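You operate a simulated robot arm through the tools that you are given. There is no shell and no other tool. Be economical: measure what you need, move in short steps, check, and stop when the job is done.

You are at the controls of a simulated robot arm. One attempt, no reset.

## Task
Empty the white tray carton and fold all four walls flat.
Fine: the blue pad goes on its rest.

Only the result counts: the job must be done as asked and must still hold three seconds after the hand-in. Knocking over, shifting, dropping, spilling or breaking anything else fails it. Flat cloth is picked up by pressing the open fingertips on it (5 to 10 N) and closing them slowly along it; thin cloth reads only 2 to 8 mm in the jaws.

## Robot
A 6-joint arm with a fingered hand, hanging from a carriage that runs on a gantry, over the field with the corners [370, -2585], [370, 15], [-910, 15], [-910, -2585] (x, y) and turns from -292 to 395 degrees about z. Base frame: it is fixed where the carriage stands at the start and does not move with it; the origin is on the floor, on the carriage's upright axis, x ahead of it, y to its left, z up; the surface under the hand at the start is at about z = 850. Lengths are in mm, angles in degrees, forces in N, time in s.
With the tool pointing down near the work surface it reaches from about 100 to 620 mm from the robot's upright axis, wherever it stands. Its first joint turns from -166.0 to 166.0 degrees. Places, roughly: back wall of the tray carton [400, -600, 900]; front wall of the tray carton [300, -600, 900]; left wall of the tray carton [300, -500, 900]; right wall of the tray carton [300, -700, 900]; top of the pad rest [500, 0, 900]. Payload 4 kg.
The tool frame sits at the grasp point between the pads (the TCP): z along the fingers, y along the line on which they close. The tips reach 30 mm beyond it. Largest opening 104 mm; the body of the gripper starts 35 mm behind the TCP. The gripper is a hand of 5 fingers: y runs from the thumb to the fingers, the wrist lies at [-15, -113, -190] in the tool frame, and closing takes about 1.5 s.
Orientation is that of the tool frame in the base frame, as a unit quaternion [w, x, y, z]. With the fingers straight down and the wrist toward the robot, the tool's x, y and z point along [0, 1, 0], [1, 0, 0] and [0, 0, -1] of the base frame.

## Interface
- The arm moves only by the tool apply_moves. Its argument "plan" is a list of rows, each an object of numbers (a shift or turn left out is 0, a gripper value left out holds the last): "tx", "ty", "tz": the shift along the base's x, y, z in mm; "wx", "wy", "wz": the turn, a rotation vector about the base's x, y, z in degrees. In form: [{"tx": .., "ty": .., "tz": .., "wx": .., "wy": .., "wz": ..}, ...]. A call has 1 to 10 rows; each row shifts and turns the commanded pose from where the row before left it. "hand" is the finger opening in mm, from 0 to 104, set as the call begins (left out, the last holds). A row lasts 0.2 s, in which the tool goes at most 50 mm and 8.6 degrees; a call with a longer step from one row to the next is refused whole, and so is a gripper value outside its range. A pose out of reach is approached as far as the arm can. The call stops where the force on the tool passes 40 N (or 10 N more than at its start, if that is more) or the arm is blocked; 0.2 s more then pass. The fingers move at their own pace (about 45 mm/s each) and stop on an object; they squeeze with about 28 N. The grip force told is the motor's: it shows also when the fingers shut on nothing. Time passes only in rows, and 0.2 s behind the last, so rows that do not move let the fingers close. It gives the time, the measured TCP pose, the force on the tool (base axes), the opening and the grip force at its end, in the units of the frame above (readings bear some noise), with the torque about the TCP (base axes, N m) and any sound that the robot's microphone picked up, and new pictures: "pictures" is both (left out), scene, wrist or none.
- Cameras (640 x 400 px; columns grow to the right, rows downward): "scene" is now at [231.9, -47.8, 1803.3]; the picture's right is [-0.84, -0.54, 0.00], its down [-0.51, 0.78, -0.37] and it looks along [0.20, -0.31, -0.93] (base axes); focal length 254 px, centre (320, 200). "wrist" rides on the gripper at [60, -83, -120] in the tool frame; the picture's right is [-0.79, 0.29, -0.54], its down [-0.56, -0.71, 0.44] and it looks along [-0.26, 0.65, 0.72] (tool axes); focal length 234 px, centre (320, 200). There is no depth. A picture from a camera that has moved, and an enlarged one, comes with that camera's place and axes in the base frame and with its lens.
- slide_trunk(by): slides the trunk up (or, below 0, down) by that many mm; the arm and the scene camera ride with it, the base frame stays. It gives what a move gives, with no picture.
- base_move(legs): drives the robot by 1 to 6 legs, each [ahead, left, turn to the left] in mm, mm and degrees, along the robot's own axes; the way and the turn of a leg run together, so that a leg with both is an arc; at most 1500 mm and 180 degrees a leg. The arm and the cameras ride along, it lands a little off, and it stops where it bumps. It keeps to its track: a leg is cut to what the track allows. It gives what a move gives, and a new picture of the scene camera.
- move_fingers(index, middle, ring, little, thumb_bend, thumb_turn): sets how far each is bent, from 0 (flat) to 1 (curled in); at 0.3 the hand is open as for a grip, at 0.7 the pads meet at the TCP. One left out holds its place. A second passes; each finger stops where it meets its share of the squeeze, and holds until it gets a number again. A gripper value or a shape takes the hand back. It gives what a move gives, with no picture; readings hold the bend of each and the force on index, middle, ring, little, thumb and palm. thumb_turn goes from beside the hand (0) to across from the fingers (1), as for a grip.
- hand_shape(shape): the hand has 5 fingers and takes this shape, open, in about a second: jaw (thumb against the fingers, like two jaws); tri (thumb and two fingers); tip (a fingertip pinch); poke (one finger out to press); point (the index stretched); flat (the hand flat); cup (the hand cupped); fist (a fist). The gripper value then closes the fingers along that shape, each until it touches; the sizes above hold for jaw. It gives what a move gives, with no picture.
- turn_head(pan, tilt): turns the head with the scene camera to pan (to the left, within 155 degrees either way) and tilt (down, from -29 to 69), counted from straight ahead of the robot. It gives what a move gives, and a new picture of the scene camera.
- inspect(camera, box): a new picture of the part [left, top, right, bottom] of that camera's present view, enlarged. No time passes.
- job_done(): hands the job in; it is judged then, once.

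Work in short steps. Places have to be worked out from the pictures, the camera data and where the tool is seen: move nearer, look again, correct. Check each grasp and each placing, and mend what went wrong. You have 120 turns and 260 pictures in all, those below and enlarged ones among them. Open the gripper and draw the arm clear of the work before you hand the job in, unless the task says otherwise; then end with one line.

The tools are called by a JSON object that holds its "fn" and its "kwargs". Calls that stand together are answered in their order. apply_moves: Moves the arm, as the interface text tells. Its arguments: {"type":"object","properties":{"plan":{"type":"array","items":{"type":"object","properties":{"tx":{"type":"number"},"ty":{"type":"number"},"tz":{"type":"number"},"wx":{"type":"number"},"wy":{"type":"number"},"wz":{"type":"number"}}}},"hand":{"type":"number"},"pictures":{"type":"string","enum":["both","scene","wrist","none"]}},"required":["plan"]} The other tools are called the same way: slide_trunk (by) slides the trunk up or down; hand_shape (shape) gives the hand a shape; move_fingers (index, middle, ring, little, thumb_bend, thumb_turn) moves the fingers one by one; base_move (legs) drives the base; turn_head (pan, tilt) turns the head that bears the scene camera; inspect (camera, box) takes an enlarged picture of a part of a camera's view; job_done () hands the job in.

At the start:

```text
time: 0.0
ee_pos: [208.9, -422.8, 1017.6]
tool_rot: [0.0, 0.708, 0.706, 0.0]
ft_force: [-0.3, -0.7, -0.3]
wrist_torque: [0.02, 0.0, 0.0]
gripper_width: 103.4
grip_force: 0.0
shape: jaw
bend: [0.3, 0.3, 0.3, 0.3, 0.3, 0.97]
finger forces: [0.0, 0.0, 0.0, 0.1, 0.1, 0.0]
trunk travel left (down, up): [-537.0, 61.0]
robot x, y, heading: [-1.3, 1.7, -0.1]
head pan, tilt: [-57.0, 68.3]
```

scene: 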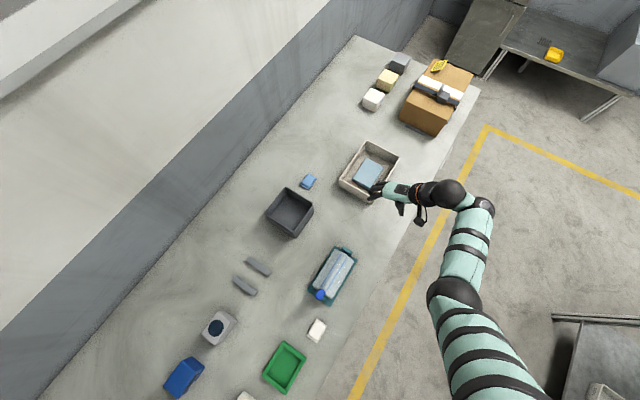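
wrist: 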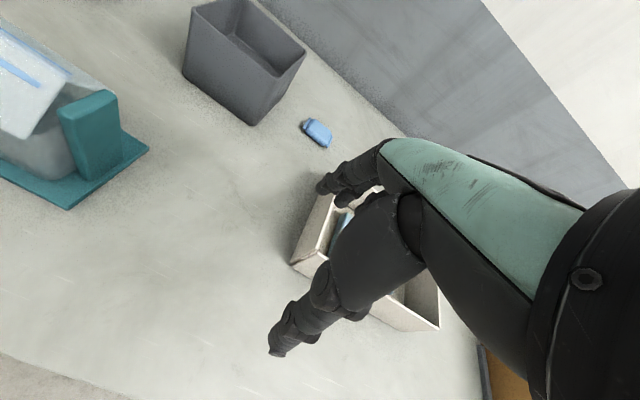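

The tray carton with a blue pad in it is near the hand. I take enlarged views of the carton and the rest area.

{"fn": "inspect", "kwargs": {"camera": "scene", "box": [290, 120, 450, 220]}}

{"fn": "inspect", "kwargs": {"camera": "scene", "box": [140, 230, 380, 400]}}

```text
4.00 times, centred on (370, 170) of scene
camera zoom: at [231.9, -47.8, 1803.3], right [-0.84, -0.54, 0.0], down [-0.51, 0.78, -0.37], along [0.2, -0.31, -0.93], focal length 1015 px, centre (120, 320)
```

zoom: 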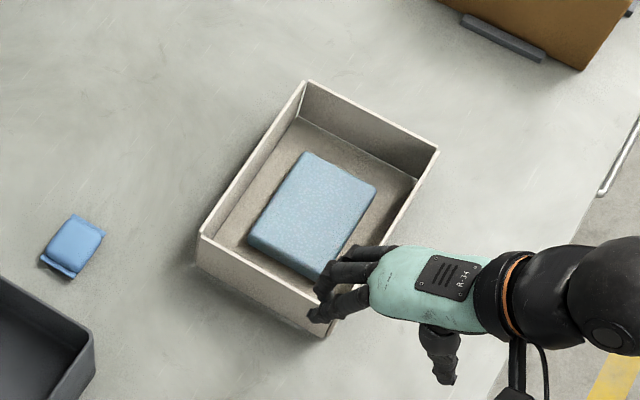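

```text
2.35 times, centred on (260, 315) of scene
camera zoom: at [231.9, -47.8, 1803.3], right [-0.84, -0.54, 0.0], down [-0.51, 0.78, -0.37], along [0.2, -0.31, -0.93], focal length 597 px, centre (461, -71)
```

zoom: 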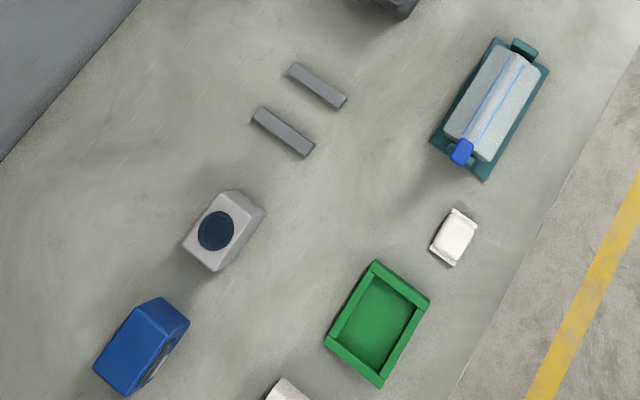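

The rest is the two grey bars at about (477, 11). The pad lies at about (329, -557), 80 x 120 mm and axis-aligned. The carton spans x 255..409, y -680..-465. I raise the hand and move it back, then shift the carriage to y≈-300 so that both the carton and the rest are in reach.

{"fn": "apply_moves", "kwargs": {"plan": [{"tz": 45}, {"tz": 45}, {"ty": 40}, {"ty": 40}, {"ty": 40}], "pictures": "none"}}

{"fn": "base_move", "kwargs": {"legs": [[0, -300, 0]]}}

```text
time: 1.2
ee_pos: [262.3, -346.7, 1017.9]
tool_rot: [0.001, 0.708, 0.707, 0.0]
ft_force: [-0.4, 0.1, 0.3]
wrist_torque: [-0.01, 0.01, -0.01]
gripper_width: 103.5
grip_force: 0.0
shape: jaw
bend: [0.3, 0.3, 0.3, 0.3, 0.3, 0.97]
finger forces: [0.0, 0.0, 0.1, 0.0, 0.1, 0.0]
out of reach, approached as far as the arm can: row 1, 2, 3, 4, 5
trunk travel left (down, up): [-537.0, 61.0]
robot x, y, heading: [-3.1, 0.3, 0.1]
head pan, tilt: [-57.0, 68.3]
```

```text
time: 3.3
ee_pos: [259.8, -653.0, 1017.3]
tool_rot: [0.001, 0.708, 0.706, 0.0]
ft_force: [-1.1, -0.3, 0.2]
wrist_torque: [0.0, 0.01, 0.01]
gripper_width: 103.8
grip_force: 0.1
shape: jaw
bend: [0.3, 0.3, 0.3, 0.3, 0.3, 0.97]
finger forces: [0.0, 0.1, 0.0, 0.0, 0.0, 0.0]
trunk travel left (down, up): [-537.0, 61.0]
robot x, y, heading: [-3.6, -306.5, -0.1]
head pan, tilt: [-57.0, 68.3]
camera scene: at [231.6, -353.3, 1803.3], right [-0.84, -0.54, 0.0], down [-0.5, 0.78, -0.37], along [0.2, -0.31, -0.93], focal length 254 px, centre (320, 200)
```

scene: 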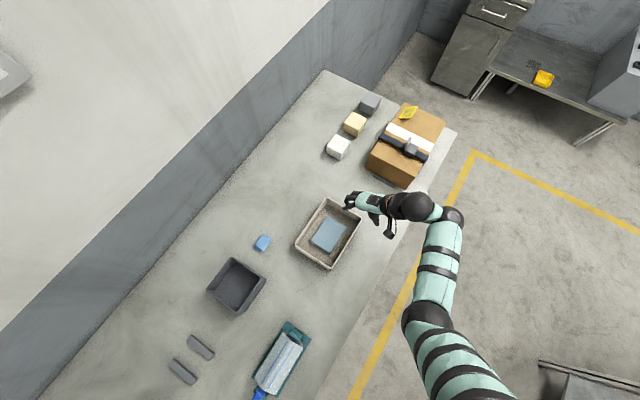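

The hand is now by the carton's front/right. I take a close look at the carton.

{"fn": "inspect", "kwargs": {"camera": "scene", "box": [280, 185, 376, 275]}}

{"fn": "inspect", "kwargs": {"camera": "scene", "box": [150, 310, 246, 390]}}

```text
4.44 times, centred on (328, 230) of scene
camera zoom: at [231.6, -353.3, 1803.3], right [-0.84, -0.54, 0.0], down [-0.5, 0.78, -0.37], along [0.2, -0.31, -0.93], focal length 1128 px, centre (284, 67)
```

zoom: 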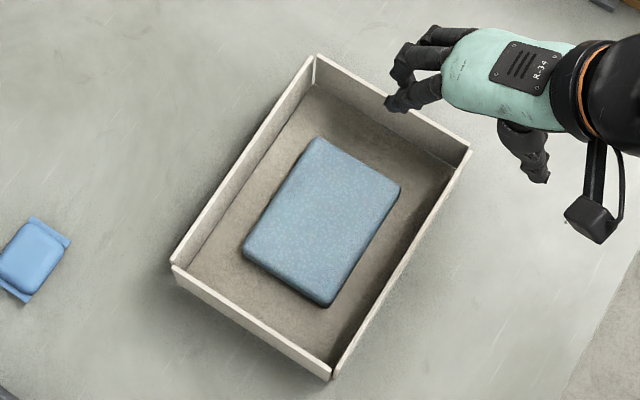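

```text
5.00 times, centred on (198, 350) of scene
camera zoom: at [231.6, -353.3, 1803.3], right [-0.84, -0.54, 0.0], down [-0.5, 0.78, -0.37], along [0.2, -0.31, -0.93], focal length 1269 px, centre (930, -550)
```

zoom: 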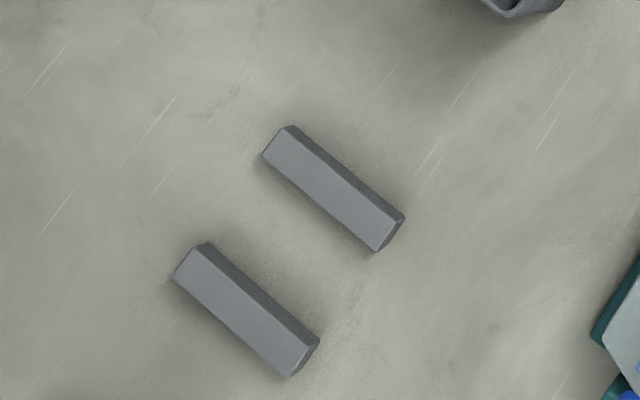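

The pad centre triangulates to (331, -563), with its top at z ≈ 870. The carton spans x 255..405, y -670..-457, with walls about 65 mm high. I move over the pad and look.

{"fn": "apply_moves", "kwargs": {"plan": [{"tx": 24, "ty": 30}, {"tx": 24, "ty": 30}, {"tx": 23, "ty": 30}, {"tz": -25}, {"tz": -25}]}}

```text
time: 4.5
ee_pos: [331.1, -562.5, 967.6]
tool_rot: [0.0, 0.708, 0.706, -0.001]
ft_force: [-1.3, -0.1, 0.3]
wrist_torque: [-0.02, 0.0, 0.0]
gripper_width: 103.9
grip_force: 0.0
shape: jaw
bend: [0.3, 0.3, 0.3, 0.3, 0.3, 0.97]
finger forces: [0.0, 0.0, 0.1, 0.0, 0.1, 0.0]
trunk travel left (down, up): [-537.0, 61.0]
robot x, y, heading: [1.7, -303.3, 0.3]
head pan, tilt: [-57.0, 68.3]
camera scene: at [231.6, -353.4, 1803.3], right [-0.84, -0.54, 0.0], down [-0.5, 0.78, -0.37], along [0.2, -0.31, -0.93], focal length 254 px, centre (320, 200)
camera wrist: at [249.2, -501.5, 1087.8], right [0.29, -0.79, 0.54], down [-0.71, -0.56, -0.43], along [0.65, -0.26, -0.72], focal length 234 px, centre (320, 200)
```

scene: 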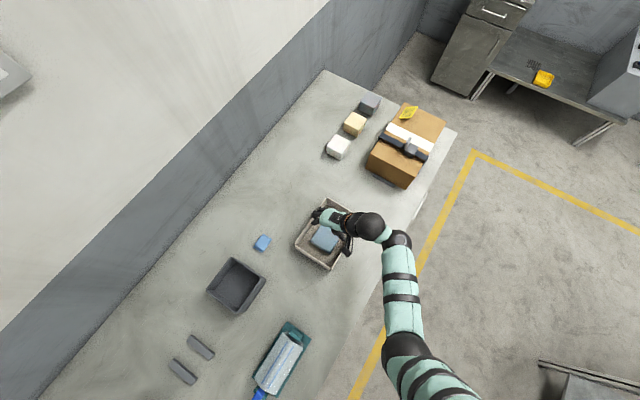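
wrist: 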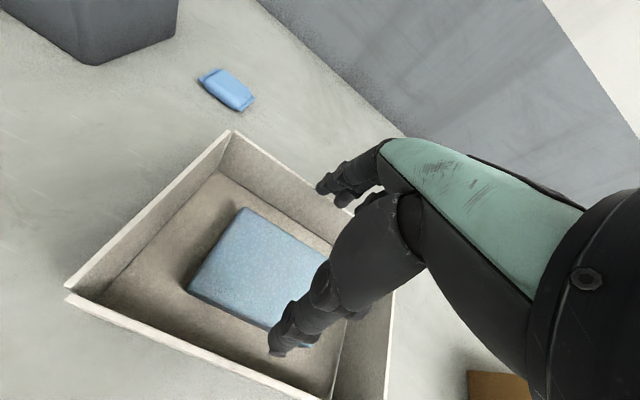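

The pad appears where expected between thumb and fingers. I descend in steps around it.

{"fn": "apply_moves", "kwargs": {"plan": [{"tz": -25}, {"tz": -25}, {"tz": -15}, {"tz": -8}, {"tz": -5}]}}

```text
time: 5.7
ee_pos: [331.5, -563.8, 889.7]
tool_rot: [0.001, 0.708, 0.706, 0.0]
ft_force: [-0.8, 0.1, 0.5]
wrist_torque: [-0.03, -0.01, 0.02]
gripper_width: 103.8
grip_force: 0.1
shape: jaw
bend: [0.3, 0.3, 0.3, 0.3, 0.3, 0.97]
finger forces: [0.0, 0.0, 0.0, 0.1, 0.0, 0.1]
trunk travel left (down, up): [-537.0, 61.0]
robot x, y, heading: [-1.0, -304.2, -0.2]
head pan, tilt: [-57.0, 68.3]
camera scene: at [231.6, -353.4, 1803.3], right [-0.84, -0.54, 0.0], down [-0.5, 0.78, -0.37], along [0.2, -0.31, -0.93], focal length 254 px, centre (320, 200)
camera wrist: at [248.7, -501.4, 1008.8], right [0.29, -0.79, 0.54], down [-0.71, -0.56, -0.43], along [0.65, -0.26, -0.72], focal length 234 px, centre (320, 200)
```

scene: 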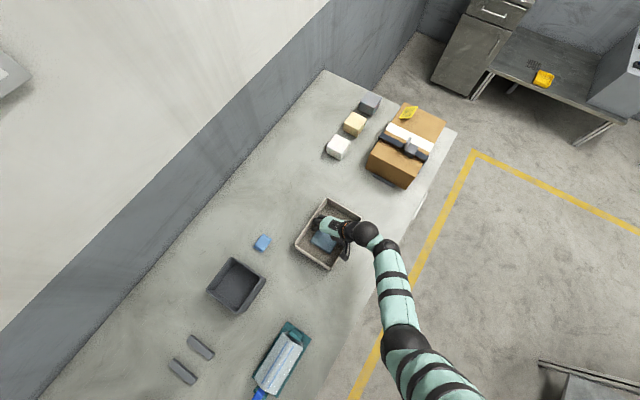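
wrist: 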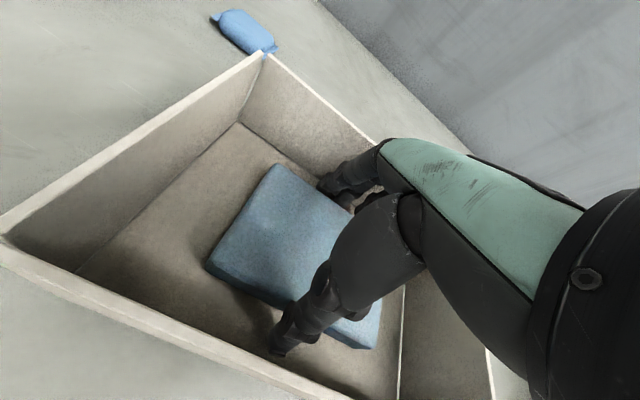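

The hand straddles the pad with tips just off the floor. I close on it.

{"fn": "apply_moves", "kwargs": {"plan": [{"tz": -2}, {}, {}, {}, {}, {}, {}], "hand": 60, "pictures": "wrist"}}

```text
time: 7.3
ee_pos: [330.1, -562.5, 887.5]
tool_rot: [0.001, 0.708, 0.706, -0.001]
ft_force: [-0.3, 1.4, 0.6]
wrist_torque: [-0.04, -0.03, -0.02]
gripper_width: 81.7
grip_force: 27.9
shape: jaw
bend: [0.26, 0.35, 0.32, 0.3, 0.49, 0.98]
finger forces: [14.8, 7.3, 3.2, 1.6, 27.0, 0.0]
trunk travel left (down, up): [-537.0, 61.0]
robot x, y, heading: [1.1, -305.4, 0.0]
head pan, tilt: [-57.0, 68.3]
camera wrist: at [248.7, -501.5, 1006.9], right [0.29, -0.79, 0.54], down [-0.71, -0.56, -0.43], along [0.65, -0.26, -0.72], focal length 234 px, centre (320, 200)
```

wrist: 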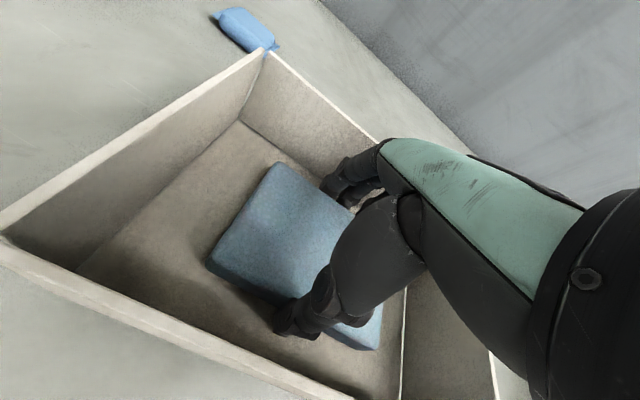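

Gripped at 81.7 mm with 28 N. I lift gently and check.

{"fn": "apply_moves", "kwargs": {"plan": [{"tz": 5}, {"tz": 10}, {"tz": 20}, {"tz": 25}, {"tz": 30}, {"tz": 30}]}}

```text
time: 8.7
ee_pos: [333.7, -561.2, 1008.7]
tool_rot: [0.002, 0.709, 0.705, 0.0]
ft_force: [-0.1, 0.6, -0.2]
wrist_torque: [-0.03, 0.0, -0.02]
gripper_width: 81.9
grip_force: 27.9
shape: jaw
bend: [0.26, 0.35, 0.32, 0.3, 0.49, 0.98]
finger forces: [14.8, 7.3, 3.3, 1.4, 26.8, 0.0]
trunk travel left (down, up): [-537.0, 61.0]
robot x, y, heading: [-2.0, -307.4, 0.1]
head pan, tilt: [-57.0, 68.3]
camera scene: at [231.6, -353.3, 1803.3], right [-0.84, -0.54, 0.0], down [-0.5, 0.78, -0.37], along [0.2, -0.31, -0.93], focal length 254 px, centre (320, 200)
camera wrist: at [250.7, -500.8, 1128.1], right [0.29, -0.79, 0.54], down [-0.71, -0.56, -0.43], along [0.65, -0.26, -0.72], focal length 234 px, centre (320, 200)
```

scene: 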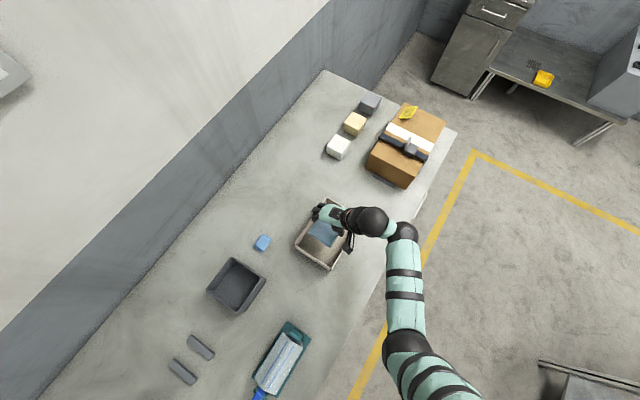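
wrist: 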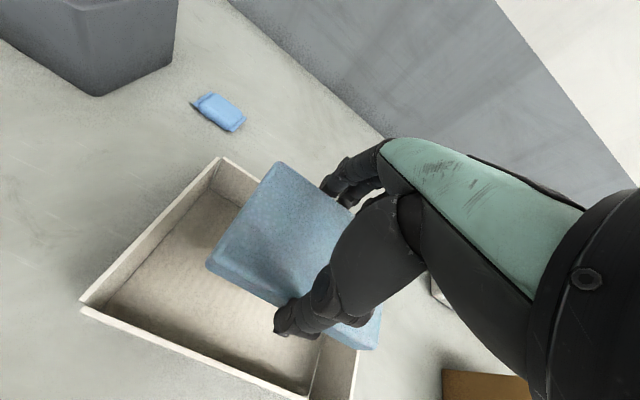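

The pad is held level, with its centre at about the TCP and its bottom about 33 mm below. I raise the trunk for clearance, drive the carriage back 250, then approach the rest at about (479, 12).

{"fn": "slide_trunk", "kwargs": {"by": 55}}

{"fn": "base_move", "kwargs": {"legs": [[0, 250, 0]]}}

```text
time: 9.6
ee_pos: [332.9, -562.6, 1062.5]
tool_rot: [0.001, 0.709, 0.706, -0.001]
ft_force: [0.3, 0.5, -0.3]
wrist_torque: [0.0, -0.03, -0.02]
gripper_width: 81.6
grip_force: 28.5
shape: jaw
bend: [0.26, 0.35, 0.32, 0.3, 0.49, 0.98]
finger forces: [14.8, 7.4, 3.3, 1.3, 26.8, 0.1]
trunk travel left (down, up): [-592.0, 6.0]
robot x, y, heading: [-3.7, -306.4, 0.2]
head pan, tilt: [-57.0, 68.3]
```

```text
time: 11.5
ee_pos: [333.3, -310.9, 1062.8]
tool_rot: [0.001, 0.708, 0.706, -0.001]
ft_force: [-0.3, 0.3, -0.6]
wrist_torque: [-0.01, -0.01, -0.01]
gripper_width: 81.7
grip_force: 27.8
shape: jaw
bend: [0.26, 0.35, 0.32, 0.3, 0.49, 0.98]
finger forces: [14.9, 7.4, 3.3, 1.3, 26.8, 0.0]
trunk travel left (down, up): [-592.0, 6.0]
robot x, y, heading: [1.1, -52.8, -0.1]
head pan, tilt: [-57.0, 68.3]
camera scene: at [231.9, -101.6, 1858.3], right [-0.84, -0.54, 0.0], down [-0.51, 0.78, -0.37], along [0.2, -0.31, -0.93], focal length 254 px, centre (320, 200)
```

scene: 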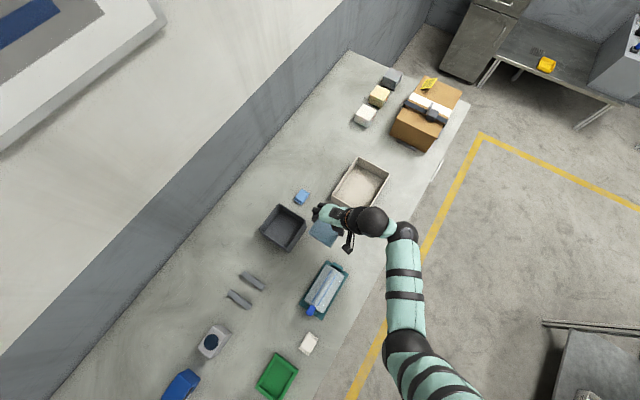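

Next I move toward the rest, stopping short so the wrist camera can see the bars.

{"fn": "apply_moves", "kwargs": {"plan": [{"tx": 21, "ty": 30}, {"tx": 21, "ty": 30}, {"tx": 21, "ty": 30}, {"tx": 21, "ty": 30}, {"tx": 21, "ty": 30}, {"tx": 21, "ty": 30}, {"tx": 20, "ty": 31}]}}

```text
time: 13.1
ee_pos: [479.6, -101.7, 1063.6]
tool_rot: [0.002, 0.709, 0.705, 0.0]
ft_force: [0.7, 0.8, 0.4]
wrist_torque: [0.02, 0.01, -0.04]
gripper_width: 81.6
grip_force: 27.9
shape: jaw
bend: [0.26, 0.35, 0.32, 0.3, 0.49, 0.98]
finger forces: [14.8, 7.5, 3.2, 1.2, 26.6, 0.1]
trunk travel left (down, up): [-592.0, 6.0]
robot x, y, heading: [-1.3, -56.6, -0.1]
head pan, tilt: [-57.0, 68.3]
camera scene: at [231.9, -101.7, 1858.3], right [-0.84, -0.54, 0.0], down [-0.51, 0.78, -0.37], along [0.2, -0.31, -0.93], focal length 254 px, centre (320, 200)
camera wrist: at [397.4, -39.8, 1183.2], right [0.29, -0.79, 0.54], down [-0.71, -0.56, -0.43], along [0.65, -0.26, -0.72], focal length 234 px, centre (320, 200)
```

scene: 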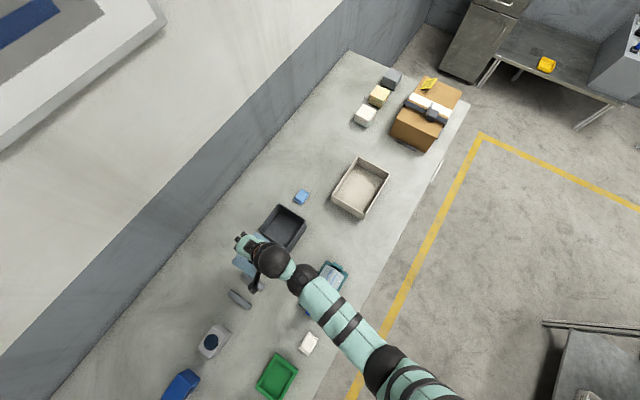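
wrist: 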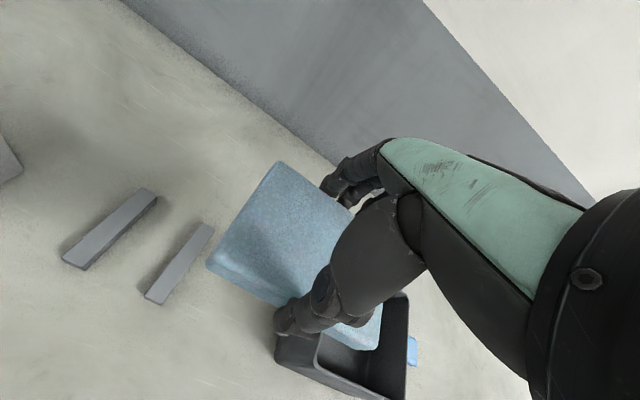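

From the wrist view the bars sit at y≈-22 and 55, x≈474. I move over (476, 15) and descend to a hover.

{"fn": "apply_moves", "kwargs": {"plan": [{"tx": -1, "ty": 39}, {"tx": -1, "ty": 39}, {"tx": -1, "ty": 39}, {"tz": -40}, {"tz": -40}, {"tz": -30}]}}

{"fn": "inspect", "kwargs": {"camera": "scene", "box": [190, 230, 290, 320]}}

```text
time: 14.5
ee_pos: [474.0, 15.9, 953.2]
tool_rot: [0.001, 0.708, 0.706, 0.0]
ft_force: [0.2, 0.2, -1.0]
wrist_torque: [-0.02, -0.01, 0.01]
gripper_width: 81.6
grip_force: 28.1
shape: jaw
bend: [0.26, 0.35, 0.32, 0.3, 0.49, 0.98]
finger forces: [14.7, 7.4, 3.2, 1.4, 26.4, 0.1]
trunk travel left (down, up): [-592.0, 6.0]
robot x, y, heading: [3.3, -57.0, 0.1]
head pan, tilt: [-57.0, 68.3]
camera scene: at [231.9, -101.6, 1858.3], right [-0.84, -0.54, 0.0], down [-0.51, 0.78, -0.37], along [0.2, -0.31, -0.93], focal length 254 px, centre (320, 200)
camera wrist: at [392.4, 77.3, 1073.6], right [0.29, -0.79, 0.54], down [-0.71, -0.56, -0.44], along [0.65, -0.26, -0.72], focal length 234 px, centre (320, 200)
```

scene: 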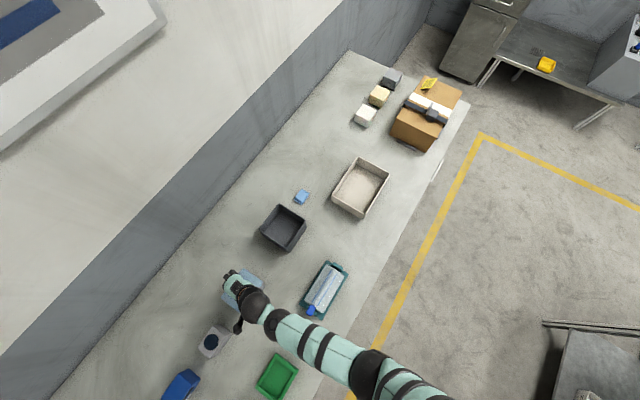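
wrist: 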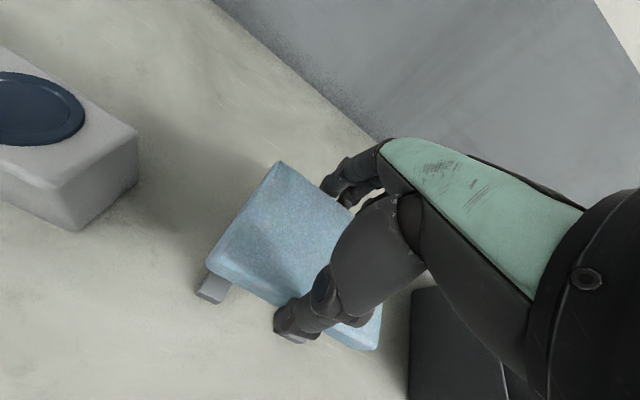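

```text
4.44 times, centred on (240, 275) of scene
camera zoom: at [231.9, -101.6, 1858.3], right [-0.84, -0.54, 0.0], down [-0.51, 0.78, -0.37], along [0.2, -0.31, -0.93], focal length 1128 px, centre (676, -133)
```

zoom: 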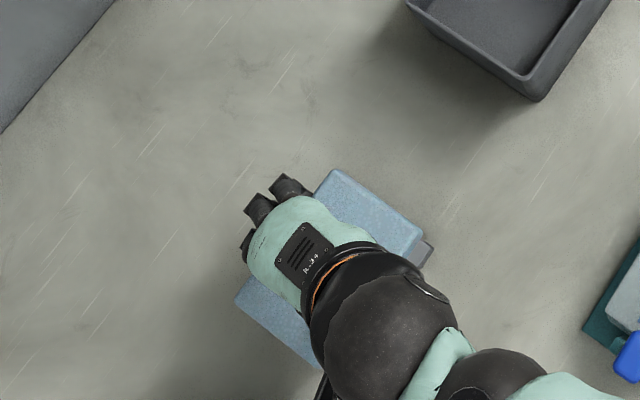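

Bar centre comes to (476, 15), which matches the current position. I nudge +2 in x and lower carefully.

{"fn": "apply_moves", "kwargs": {"plan": [{"tx": 2, "ty": -1, "tz": -15}, {"tz": -12}, {"tz": -4}, {"tz": -3}, {}], "pictures": "wrist"}}

```text
time: 15.7
ee_pos: [477.7, 14.9, 919.8]
tool_rot: [0.001, 0.708, 0.706, -0.001]
ft_force: [-0.4, -0.4, -0.2]
wrist_torque: [-0.02, 0.0, 0.0]
gripper_width: 81.6
grip_force: 28.3
shape: jaw
bend: [0.26, 0.35, 0.32, 0.3, 0.49, 0.98]
finger forces: [14.6, 7.4, 3.3, 1.3, 26.3, 0.0]
trunk travel left (down, up): [-592.0, 6.0]
robot x, y, heading: [0.7, -59.0, -0.3]
head pan, tilt: [-57.0, 68.3]
camera wrist: at [396.0, 77.4, 1039.7], right [0.29, -0.79, 0.54], down [-0.71, -0.56, -0.43], along [0.65, -0.26, -0.72], focal length 234 px, centre (320, 200)
```

wrist: 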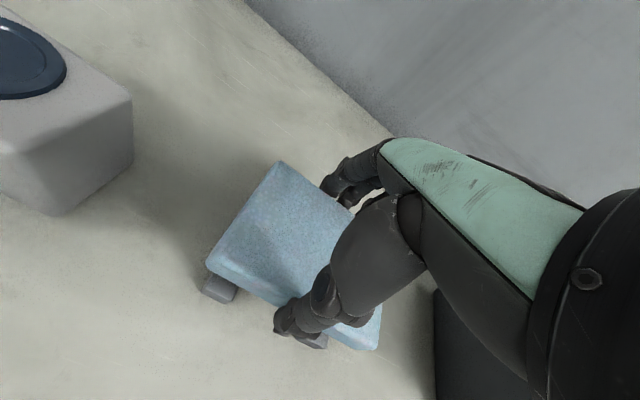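

Still no contact; I lower in 2 mm steps.

{"fn": "apply_moves", "kwargs": {"plan": [{"tz": -2}, {"tz": -2}, {"tz": -2}, {}], "pictures": "none"}}

```text
time: 16.7
ee_pos: [478.0, 15.7, 912.7]
tool_rot: [0.001, 0.707, 0.707, -0.001]
ft_force: [0.5, -0.3, -0.1]
wrist_torque: [0.01, 0.01, -0.03]
gripper_width: 81.3
grip_force: 27.8
shape: jaw
bend: [0.26, 0.35, 0.32, 0.3, 0.49, 0.98]
finger forces: [14.6, 7.3, 3.2, 1.3, 26.3, 0.0]
trunk travel left (down, up): [-592.0, 6.0]
robot x, y, heading: [1.5, -52.4, -0.2]
head pan, tilt: [-57.0, 68.3]
```

No contact yet; continuing.

{"fn": "apply_moves", "kwargs": {"plan": [{"tz": -2}, {"tz": -2}, {"tz": -2}, {}], "pictures": "wrist"}}

```text
time: 17.7
ee_pos: [479.1, 16.1, 906.9]
tool_rot: [0.001, 0.707, 0.707, -0.001]
ft_force: [0.4, 0.2, -0.6]
wrist_torque: [-0.02, -0.02, 0.0]
gripper_width: 81.6
grip_force: 27.9
shape: jaw
bend: [0.26, 0.35, 0.32, 0.3, 0.49, 0.98]
finger forces: [14.5, 7.3, 3.2, 1.3, 26.3, 0.0]
trunk travel left (down, up): [-592.0, 6.0]
robot x, y, heading: [-2.7, -54.0, -0.1]
head pan, tilt: [-57.0, 68.3]
camera wrist: at [396.7, 78.1, 1027.4], right [0.29, -0.79, 0.54], down [-0.71, -0.56, -0.43], along [0.65, -0.26, -0.72], focal length 234 px, centre (320, 200)
```

wrist: 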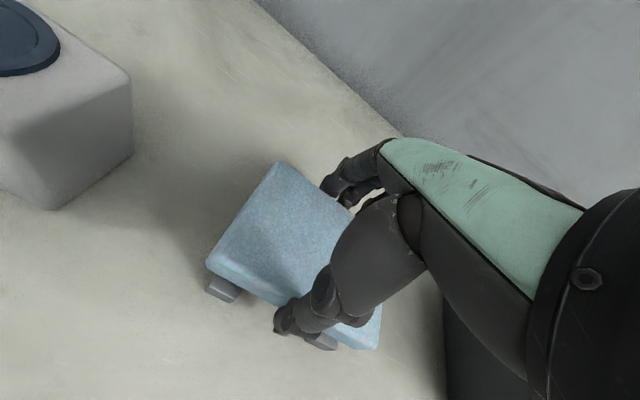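

The bars are still a little below; I continue down.

{"fn": "apply_moves", "kwargs": {"plan": [{"tz": -1.5}, {"tz": -1.5}, {"tz": -1.5}, {}], "pictures": "none"}}

{"fn": "inspect", "kwargs": {"camera": "wrist", "box": [190, 220, 390, 360]}}

```text
time: 18.7
ee_pos: [478.3, 15.9, 901.6]
tool_rot: [0.0, 0.708, 0.706, -0.001]
ft_force: [-0.2, -1.2, -1.0]
wrist_torque: [-0.02, 0.0, 0.01]
gripper_width: 81.2
grip_force: 28.7
shape: jaw
bend: [0.26, 0.35, 0.32, 0.3, 0.49, 0.98]
finger forces: [14.6, 7.4, 3.2, 1.3, 26.3, 0.0]
trunk travel left (down, up): [-592.0, 6.0]
robot x, y, heading: [-0.1, -50.6, -0.1]
head pan, tilt: [-57.0, 68.3]
```

```text
2.86 times, centred on (290, 290) of wrist
camera zoom: at [396.2, 77.7, 1022.5], right [0.29, -0.79, 0.54], down [-0.71, -0.56, -0.43], along [0.65, -0.26, -0.72], focal length 669 px, centre (406, -57)
```

zoom: 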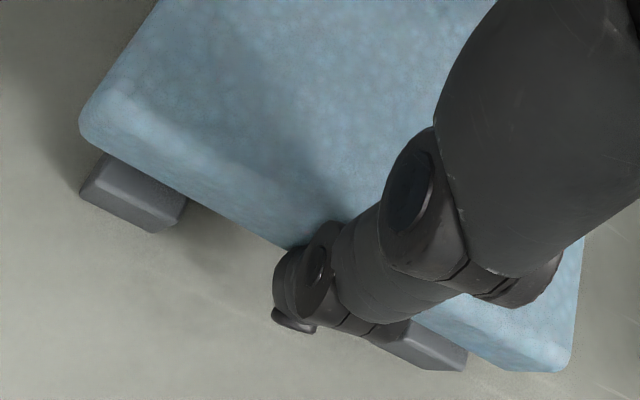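

Nearly touching. I continue in 1 mm steps.

{"fn": "apply_moves", "kwargs": {"plan": [{"tz": -1}, {"tz": -1}, {"tz": -1}, {"tz": -1}, {}], "pictures": "none"}}

```text
time: 19.9
ee_pos: [479.5, 16.9, 898.6]
tool_rot: [0.001, 0.708, 0.706, 0.0]
ft_force: [0.1, -0.1, 5.7]
wrist_torque: [-0.18, -0.22, -0.01]
gripper_width: 81.2
grip_force: 28.1
shape: jaw
bend: [0.26, 0.35, 0.32, 0.3, 0.49, 0.98]
finger forces: [14.3, 7.4, 3.4, 2.5, 27.1, 0.1]
trunk travel left (down, up): [-592.0, 6.0]
robot x, y, heading: [-0.4, -55.4, 0.0]
head pan, tilt: [-57.0, 68.3]
```

Contact at 5.7 N, so the pad rests on the bars. I open the hand and check.

{"fn": "apply_moves", "kwargs": {"plan": [{}, {}, {}, {}], "hand": 104, "pictures": "wrist"}}

```text
time: 20.9
ee_pos: [478.2, 15.9, 898.3]
tool_rot: [0.0, 0.708, 0.707, 0.0]
ft_force: [-0.8, -0.1, 0.9]
wrist_torque: [0.0, 0.0, 0.0]
gripper_width: 103.8
grip_force: 0.1
shape: jaw
bend: [0.3, 0.3, 0.3, 0.3, 0.3, 0.97]
finger forces: [0.1, 0.0, 0.1, 0.0, 0.0, 0.0]
trunk travel left (down, up): [-592.0, 6.0]
robot x, y, heading: [3.5, -51.9, -0.2]
head pan, tilt: [-57.0, 68.3]
camera wrist: at [395.8, 77.8, 1018.6], right [0.29, -0.79, 0.54], down [-0.71, -0.56, -0.43], along [0.65, -0.26, -0.72], focal length 234 px, centre (320, 200)
```

wrist: 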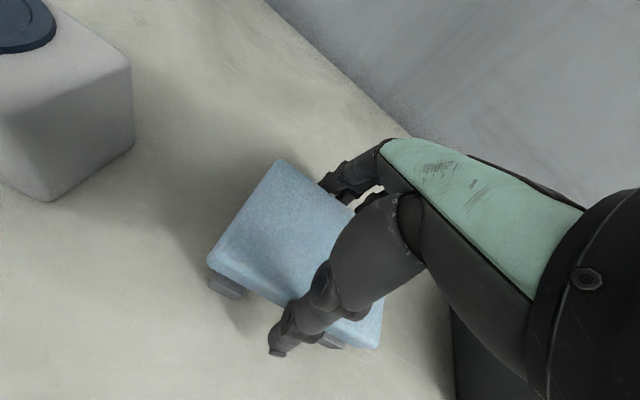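

The pad is released and sits still on the bars. I lift straight up.

{"fn": "apply_moves", "kwargs": {"plan": [{"tz": 10}, {"tz": 25}, {"tz": 40}, {"tz": 40}, {"tz": 40}], "pictures": "wrist"}}

{"fn": "inspect", "kwargs": {"camera": "scene", "box": [190, 230, 290, 320]}}

```text
time: 22.1
ee_pos: [477.7, 16.4, 1053.4]
tool_rot: [0.001, 0.708, 0.706, -0.001]
ft_force: [-0.8, 0.5, 0.6]
wrist_torque: [-0.01, 0.0, 0.03]
gripper_width: 103.9
grip_force: 0.1
shape: jaw
bend: [0.3, 0.3, 0.3, 0.3, 0.3, 0.97]
finger forces: [0.0, 0.1, 0.1, 0.0, 0.1, 0.1]
trunk travel left (down, up): [-592.0, 6.0]
robot x, y, heading: [3.8, -55.2, 0.1]
head pan, tilt: [-57.0, 68.3]
camera wrist: at [394.9, 77.4, 1174.3], right [0.29, -0.79, 0.54], down [-0.71, -0.56, -0.43], along [0.65, -0.26, -0.72], focal length 234 px, centre (320, 200)
```

wrist: 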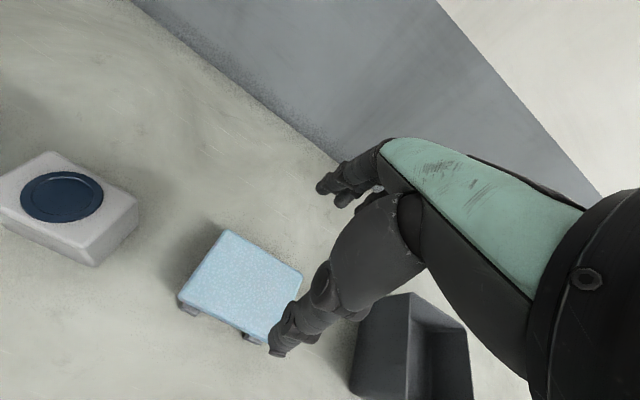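

```text
4.44 times, centred on (240, 275) of scene
camera zoom: at [231.9, -101.6, 1858.3], right [-0.84, -0.54, 0.0], down [-0.51, 0.78, -0.37], along [0.2, -0.31, -0.93], focal length 1128 px, centre (676, -133)
```

zoom: 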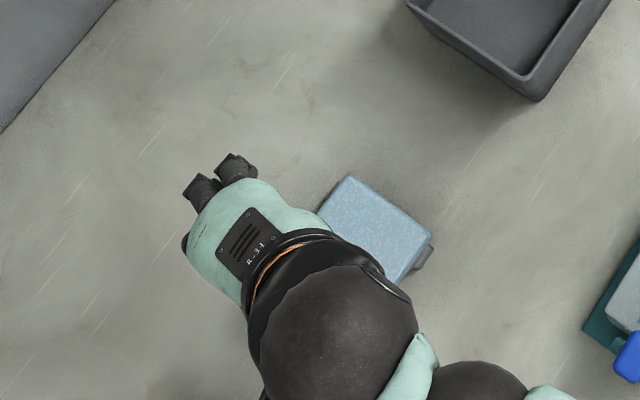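

The pad sits squarely on the rest. I retract along the same path and drive back toward the carton.

{"fn": "apply_moves", "kwargs": {"plan": [{"tx": -16, "ty": -40}, {"tx": -16, "ty": -40}, {"tx": -16, "ty": -40}, {"tx": -18, "ty": -40}, {"tx": -20, "ty": -40}, {"tx": -20, "ty": -40}, {"tx": -20, "ty": -40}, {"tx": -20, "ty": -40}], "pictures": "none", "hand": 0}}

{"fn": "base_move", "kwargs": {"legs": [[0, -250, 0]]}}

{"fn": "inspect", "kwargs": {"camera": "scene", "box": [150, 290, 246, 380]}}

{"fn": "inspect", "kwargs": {"camera": "scene", "box": [280, 185, 376, 275]}}

```text
time: 23.9
ee_pos: [330.9, -303.8, 1056.1]
tool_rot: [0.0, 0.708, 0.706, 0.0]
ft_force: [-0.1, 1.3, -0.3]
wrist_torque: [0.01, 0.02, 0.0]
gripper_width: 0.1
grip_force: 27.8
shape: jaw
bend: [0.7, 0.7, 0.7, 0.55, 0.46, 1.0]
finger forces: [0.0, 0.1, 0.0, 0.1, 0.0, 0.0]
trunk travel left (down, up): [-592.0, 6.0]
robot x, y, heading: [-2.9, -53.1, -0.1]
head pan, tilt: [-57.0, 68.3]
```

```text
time: 25.7
ee_pos: [331.9, -547.6, 1056.2]
tool_rot: [0.0, 0.708, 0.707, -0.001]
ft_force: [0.2, 0.9, -0.4]
wrist_torque: [-0.01, 0.01, 0.02]
gripper_width: 0.0
grip_force: 28.1
shape: jaw
bend: [0.7, 0.7, 0.7, 0.55, 0.46, 1.0]
finger forces: [0.0, 0.1, 0.1, 0.0, 0.1, 0.0]
trunk travel left (down, up): [-592.0, 6.0]
robot x, y, heading: [-4.0, -295.2, -0.2]
head pan, tilt: [-57.0, 68.3]
camera scene: at [231.7, -345.7, 1858.3], right [-0.84, -0.54, 0.0], down [-0.51, 0.78, -0.37], along [0.2, -0.31, -0.93], focal length 254 px, centre (320, 200)
```

scene: 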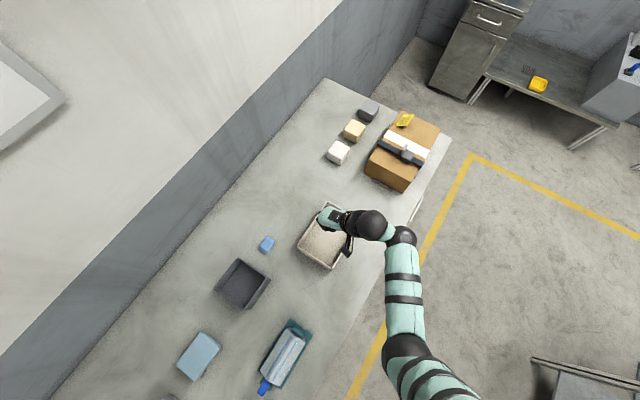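

```text
4.44 times, centred on (198, 335) of scene
camera zoom: at [231.7, -345.7, 1858.3], right [-0.84, -0.54, 0.0], down [-0.51, 0.78, -0.37], along [0.2, -0.31, -0.93], focal length 1128 px, centre (862, -400)
```

zoom: 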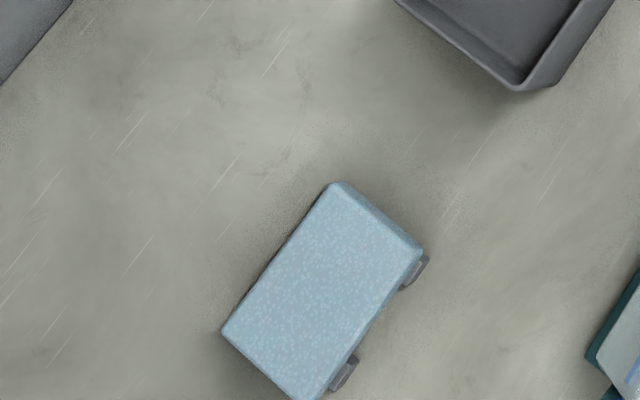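

```text
4.44 times, centred on (328, 230) of scene
camera zoom: at [231.7, -345.7, 1858.3], right [-0.84, -0.54, 0.0], down [-0.51, 0.78, -0.37], along [0.2, -0.31, -0.93], focal length 1128 px, centre (284, 67)
```

zoom: 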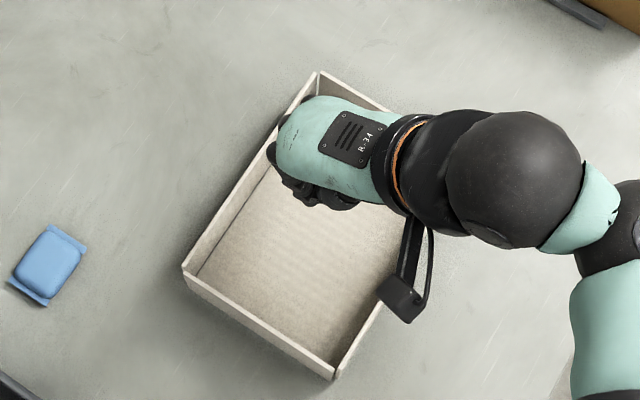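

The pad is good and the carton is empty. I lower the closed hand inside the carton, near the left wall, to push it outward.

{"fn": "apply_moves", "kwargs": {"plan": [{"tz": -40}, {"tz": -40}, {"tz": -35}, {"tz": -25}], "pictures": "both"}}

{"fn": "inspect", "kwargs": {"camera": "scene", "box": [280, 185, 376, 275]}}

```text
time: 26.7
ee_pos: [331.5, -546.7, 917.2]
tool_rot: [0.001, 0.708, 0.706, -0.001]
ft_force: [-0.6, 0.1, 1.1]
wrist_torque: [-0.01, -0.01, 0.0]
gripper_width: 0.0
grip_force: 28.0
shape: jaw
bend: [0.7, 0.7, 0.7, 0.55, 0.46, 1.0]
finger forces: [0.1, 0.1, 0.0, 0.0, 0.0, 0.0]
trunk travel left (down, up): [-592.0, 6.0]
robot x, y, heading: [4.9, -298.8, 0.1]
head pan, tilt: [-57.0, 68.3]
camera scene: at [231.7, -345.7, 1858.3], right [-0.84, -0.54, 0.0], down [-0.51, 0.78, -0.37], along [0.2, -0.31, -0.93], focal length 254 px, centre (320, 200)
camera wrist: at [249.2, -485.2, 1036.5], right [0.29, -0.79, 0.54], down [-0.71, -0.56, -0.43], along [0.65, -0.26, -0.72], focal length 234 px, centre (320, 200)
```

scene: 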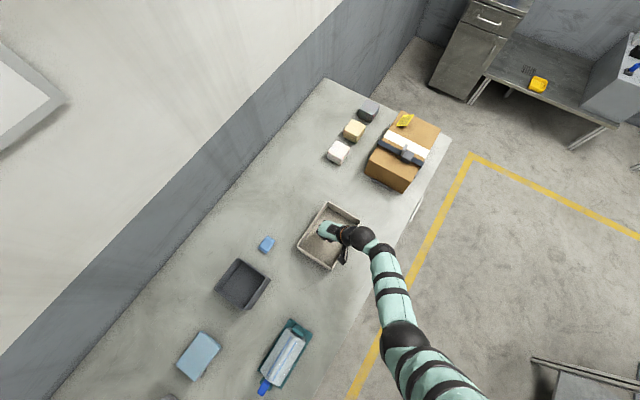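
wrist: 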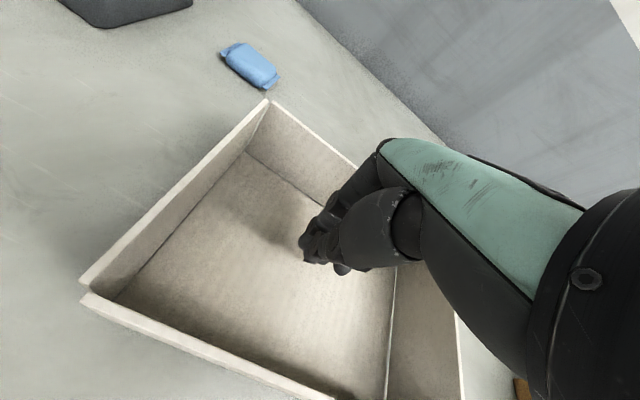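

```text
4.44 times, centred on (328, 230) of scene
camera zoom: at [231.7, -345.7, 1858.3], right [-0.84, -0.54, 0.0], down [-0.51, 0.78, -0.37], along [0.2, -0.31, -0.93], focal length 1128 px, centre (284, 67)
```

zoom: 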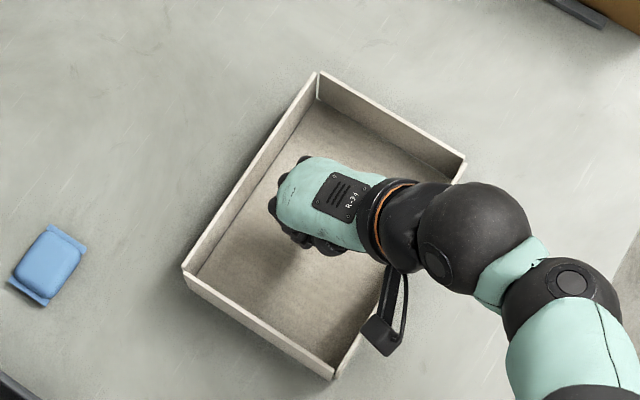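

The hand is inside. I push toward +y in steps against the left wall.

{"fn": "apply_moves", "kwargs": {"plan": [{"ty": 15}, {"ty": 15}, {"ty": 10}, {"ty": 8}, {"ty": 8}], "pictures": "wrist"}}

```text
time: 27.9
ee_pos: [330.4, -492.8, 916.6]
tool_rot: [0.0, 0.709, 0.706, -0.001]
ft_force: [0.5, -0.6, -0.3]
wrist_torque: [-0.01, 0.0, -0.01]
gripper_width: 0.1
grip_force: 27.9
shape: jaw
bend: [0.7, 0.7, 0.7, 0.55, 0.46, 1.0]
finger forces: [0.0, 0.0, 0.0, 0.0, 0.0, 0.0]
trunk travel left (down, up): [-592.0, 6.0]
robot x, y, heading: [0.3, -295.1, -0.0]
head pan, tilt: [-57.0, 68.3]
camera wrist: at [249.1, -431.2, 1036.5], right [0.29, -0.79, 0.54], down [-0.71, -0.56, -0.44], along [0.65, -0.26, -0.72], focal length 234 px, centre (320, 200)
```

wrist: 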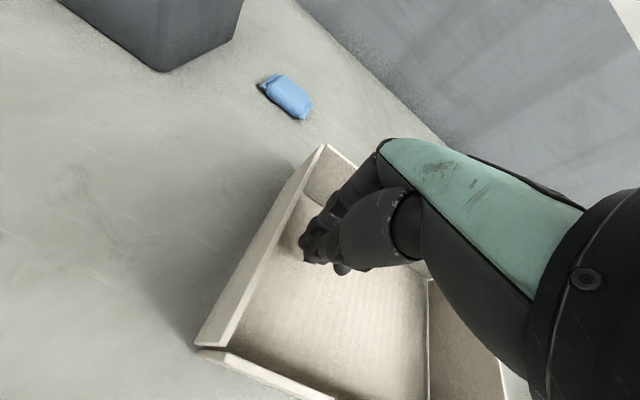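

The left wall may be near contact. I keep pushing slowly.

{"fn": "apply_moves", "kwargs": {"plan": [{"ty": 8}, {"ty": 8}, {"ty": 8}, {}], "pictures": "both"}}

{"fn": "inspect", "kwargs": {"camera": "scene", "box": [280, 185, 376, 275]}}

```text
time: 28.9
ee_pos: [330.3, -468.6, 916.2]
tool_rot: [0.0, 0.709, 0.706, -0.001]
ft_force: [0.4, 1.1, -0.2]
wrist_torque: [0.03, -0.02, 0.0]
gripper_width: 0.0
grip_force: 27.6
shape: jaw
bend: [0.7, 0.7, 0.7, 0.55, 0.46, 1.0]
finger forces: [0.0, 0.1, 0.0, 0.1, 0.0, 0.0]
trunk travel left (down, up): [-592.0, 6.0]
robot x, y, heading: [-2.0, -296.8, -0.1]
head pan, tilt: [-57.0, 68.3]
camera scene: at [231.7, -345.7, 1858.3], right [-0.84, -0.54, 0.0], down [-0.51, 0.78, -0.37], along [0.2, -0.31, -0.93], focal length 254 px, centre (320, 200)
camera wrist: at [249.2, -406.4, 1036.6], right [0.29, -0.79, 0.54], down [-0.71, -0.56, -0.43], along [0.65, -0.26, -0.72], focal length 234 px, centre (320, 200)
```

scene: 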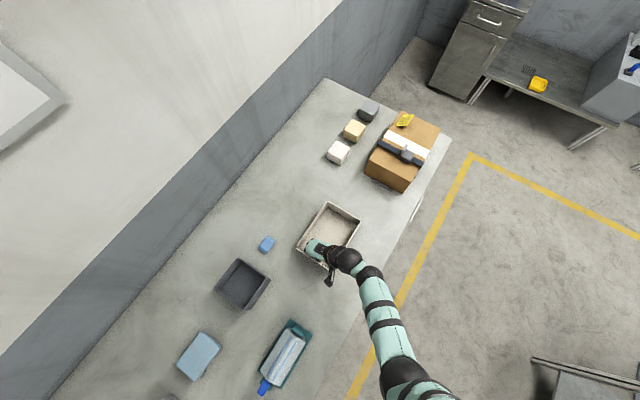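
wrist: 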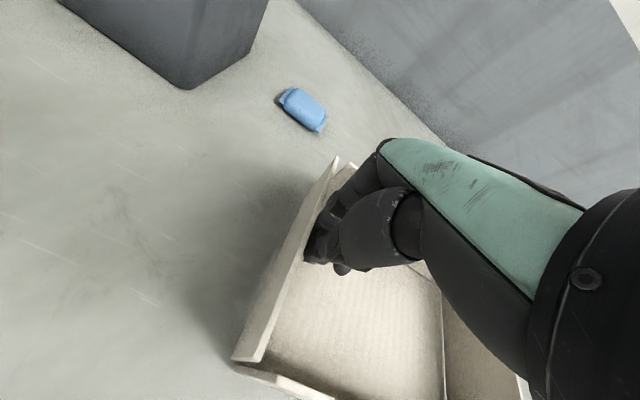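

```text
4.44 times, centred on (328, 230) of scene
camera zoom: at [231.7, -345.7, 1858.3], right [-0.84, -0.54, 0.0], down [-0.51, 0.78, -0.37], along [0.2, -0.31, -0.93], focal length 1128 px, centre (284, 67)
```

zoom: 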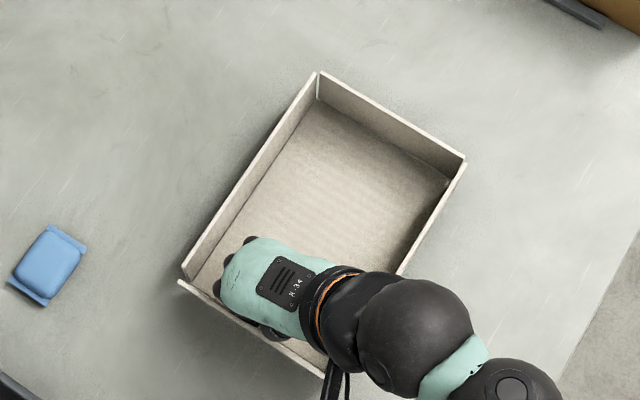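

The wall is tilting outward with little force and the carton stays put. I continue outward and then down.

{"fn": "apply_moves", "kwargs": {"plan": [{"ty": 10}, {"ty": 10}, {"ty": 10}, {"ty": 10, "tz": -4}, {"ty": 10, "tz": -6}, {"ty": 8, "tz": -6}], "pictures": "wrist"}}

{"fn": "inspect", "kwargs": {"camera": "scene", "box": [280, 185, 376, 275]}}

```text
time: 30.3
ee_pos: [331.0, -409.7, 900.5]
tool_rot: [0.001, 0.708, 0.706, -0.001]
ft_force: [0.5, -0.3, -0.2]
wrist_torque: [0.01, 0.04, 0.0]
gripper_width: 0.0
grip_force: 27.5
shape: jaw
bend: [0.7, 0.7, 0.7, 0.55, 0.46, 1.0]
finger forces: [0.0, 0.1, 0.1, 0.0, 0.0, 0.1]
trunk travel left (down, up): [-592.0, 6.0]
robot x, y, heading: [-2.0, -300.0, 0.1]
head pan, tilt: [-57.0, 68.3]
camera wrist: at [249.1, -349.0, 1019.6], right [0.29, -0.79, 0.54], down [-0.71, -0.56, -0.44], along [0.65, -0.26, -0.72], focal length 234 px, centre (320, 200)
```

wrist: 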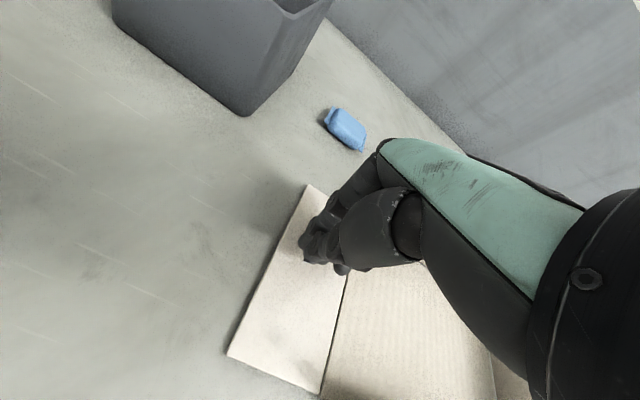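

```text
4.44 times, centred on (328, 230) of scene
camera zoom: at [231.7, -345.7, 1858.3], right [-0.84, -0.54, 0.0], down [-0.51, 0.78, -0.37], along [0.2, -0.31, -0.93], focal length 1128 px, centre (284, 67)
```

zoom: 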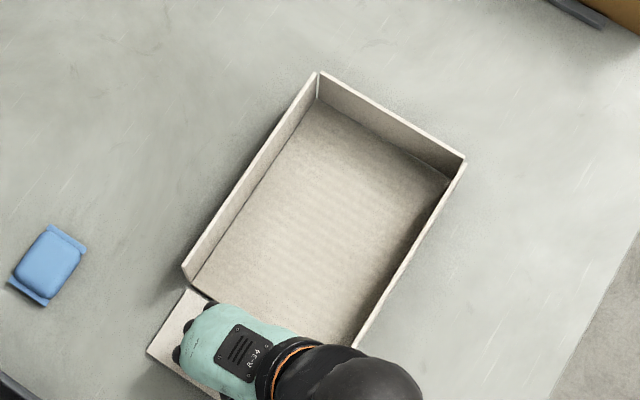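

The left wall is laid nearly flat. I press it down gently to flatten it.

{"fn": "apply_moves", "kwargs": {"plan": [{"tz": -4}, {"tz": -4}, {"tz": -3}, {"tz": -3}, {"tz": -2}], "pictures": "none"}}

```text
time: 31.5
ee_pos: [333.1, -409.4, 885.4]
tool_rot: [0.003, 0.708, 0.706, 0.0]
ft_force: [-2.7, 4.4, 30.1]
wrist_torque: [-0.03, 0.23, -0.02]
gripper_width: 0.2
grip_force: 28.0
shape: jaw
bend: [0.7, 0.7, 0.7, 0.55, 0.46, 1.0]
finger forces: [0.1, 0.0, 0.0, 0.0, 0.0, 0.0]
trunk travel left (down, up): [-592.0, 6.0]
robot x, y, heading: [-2.2, -294.2, 0.0]
head pan, tilt: [-57.0, 68.3]
```

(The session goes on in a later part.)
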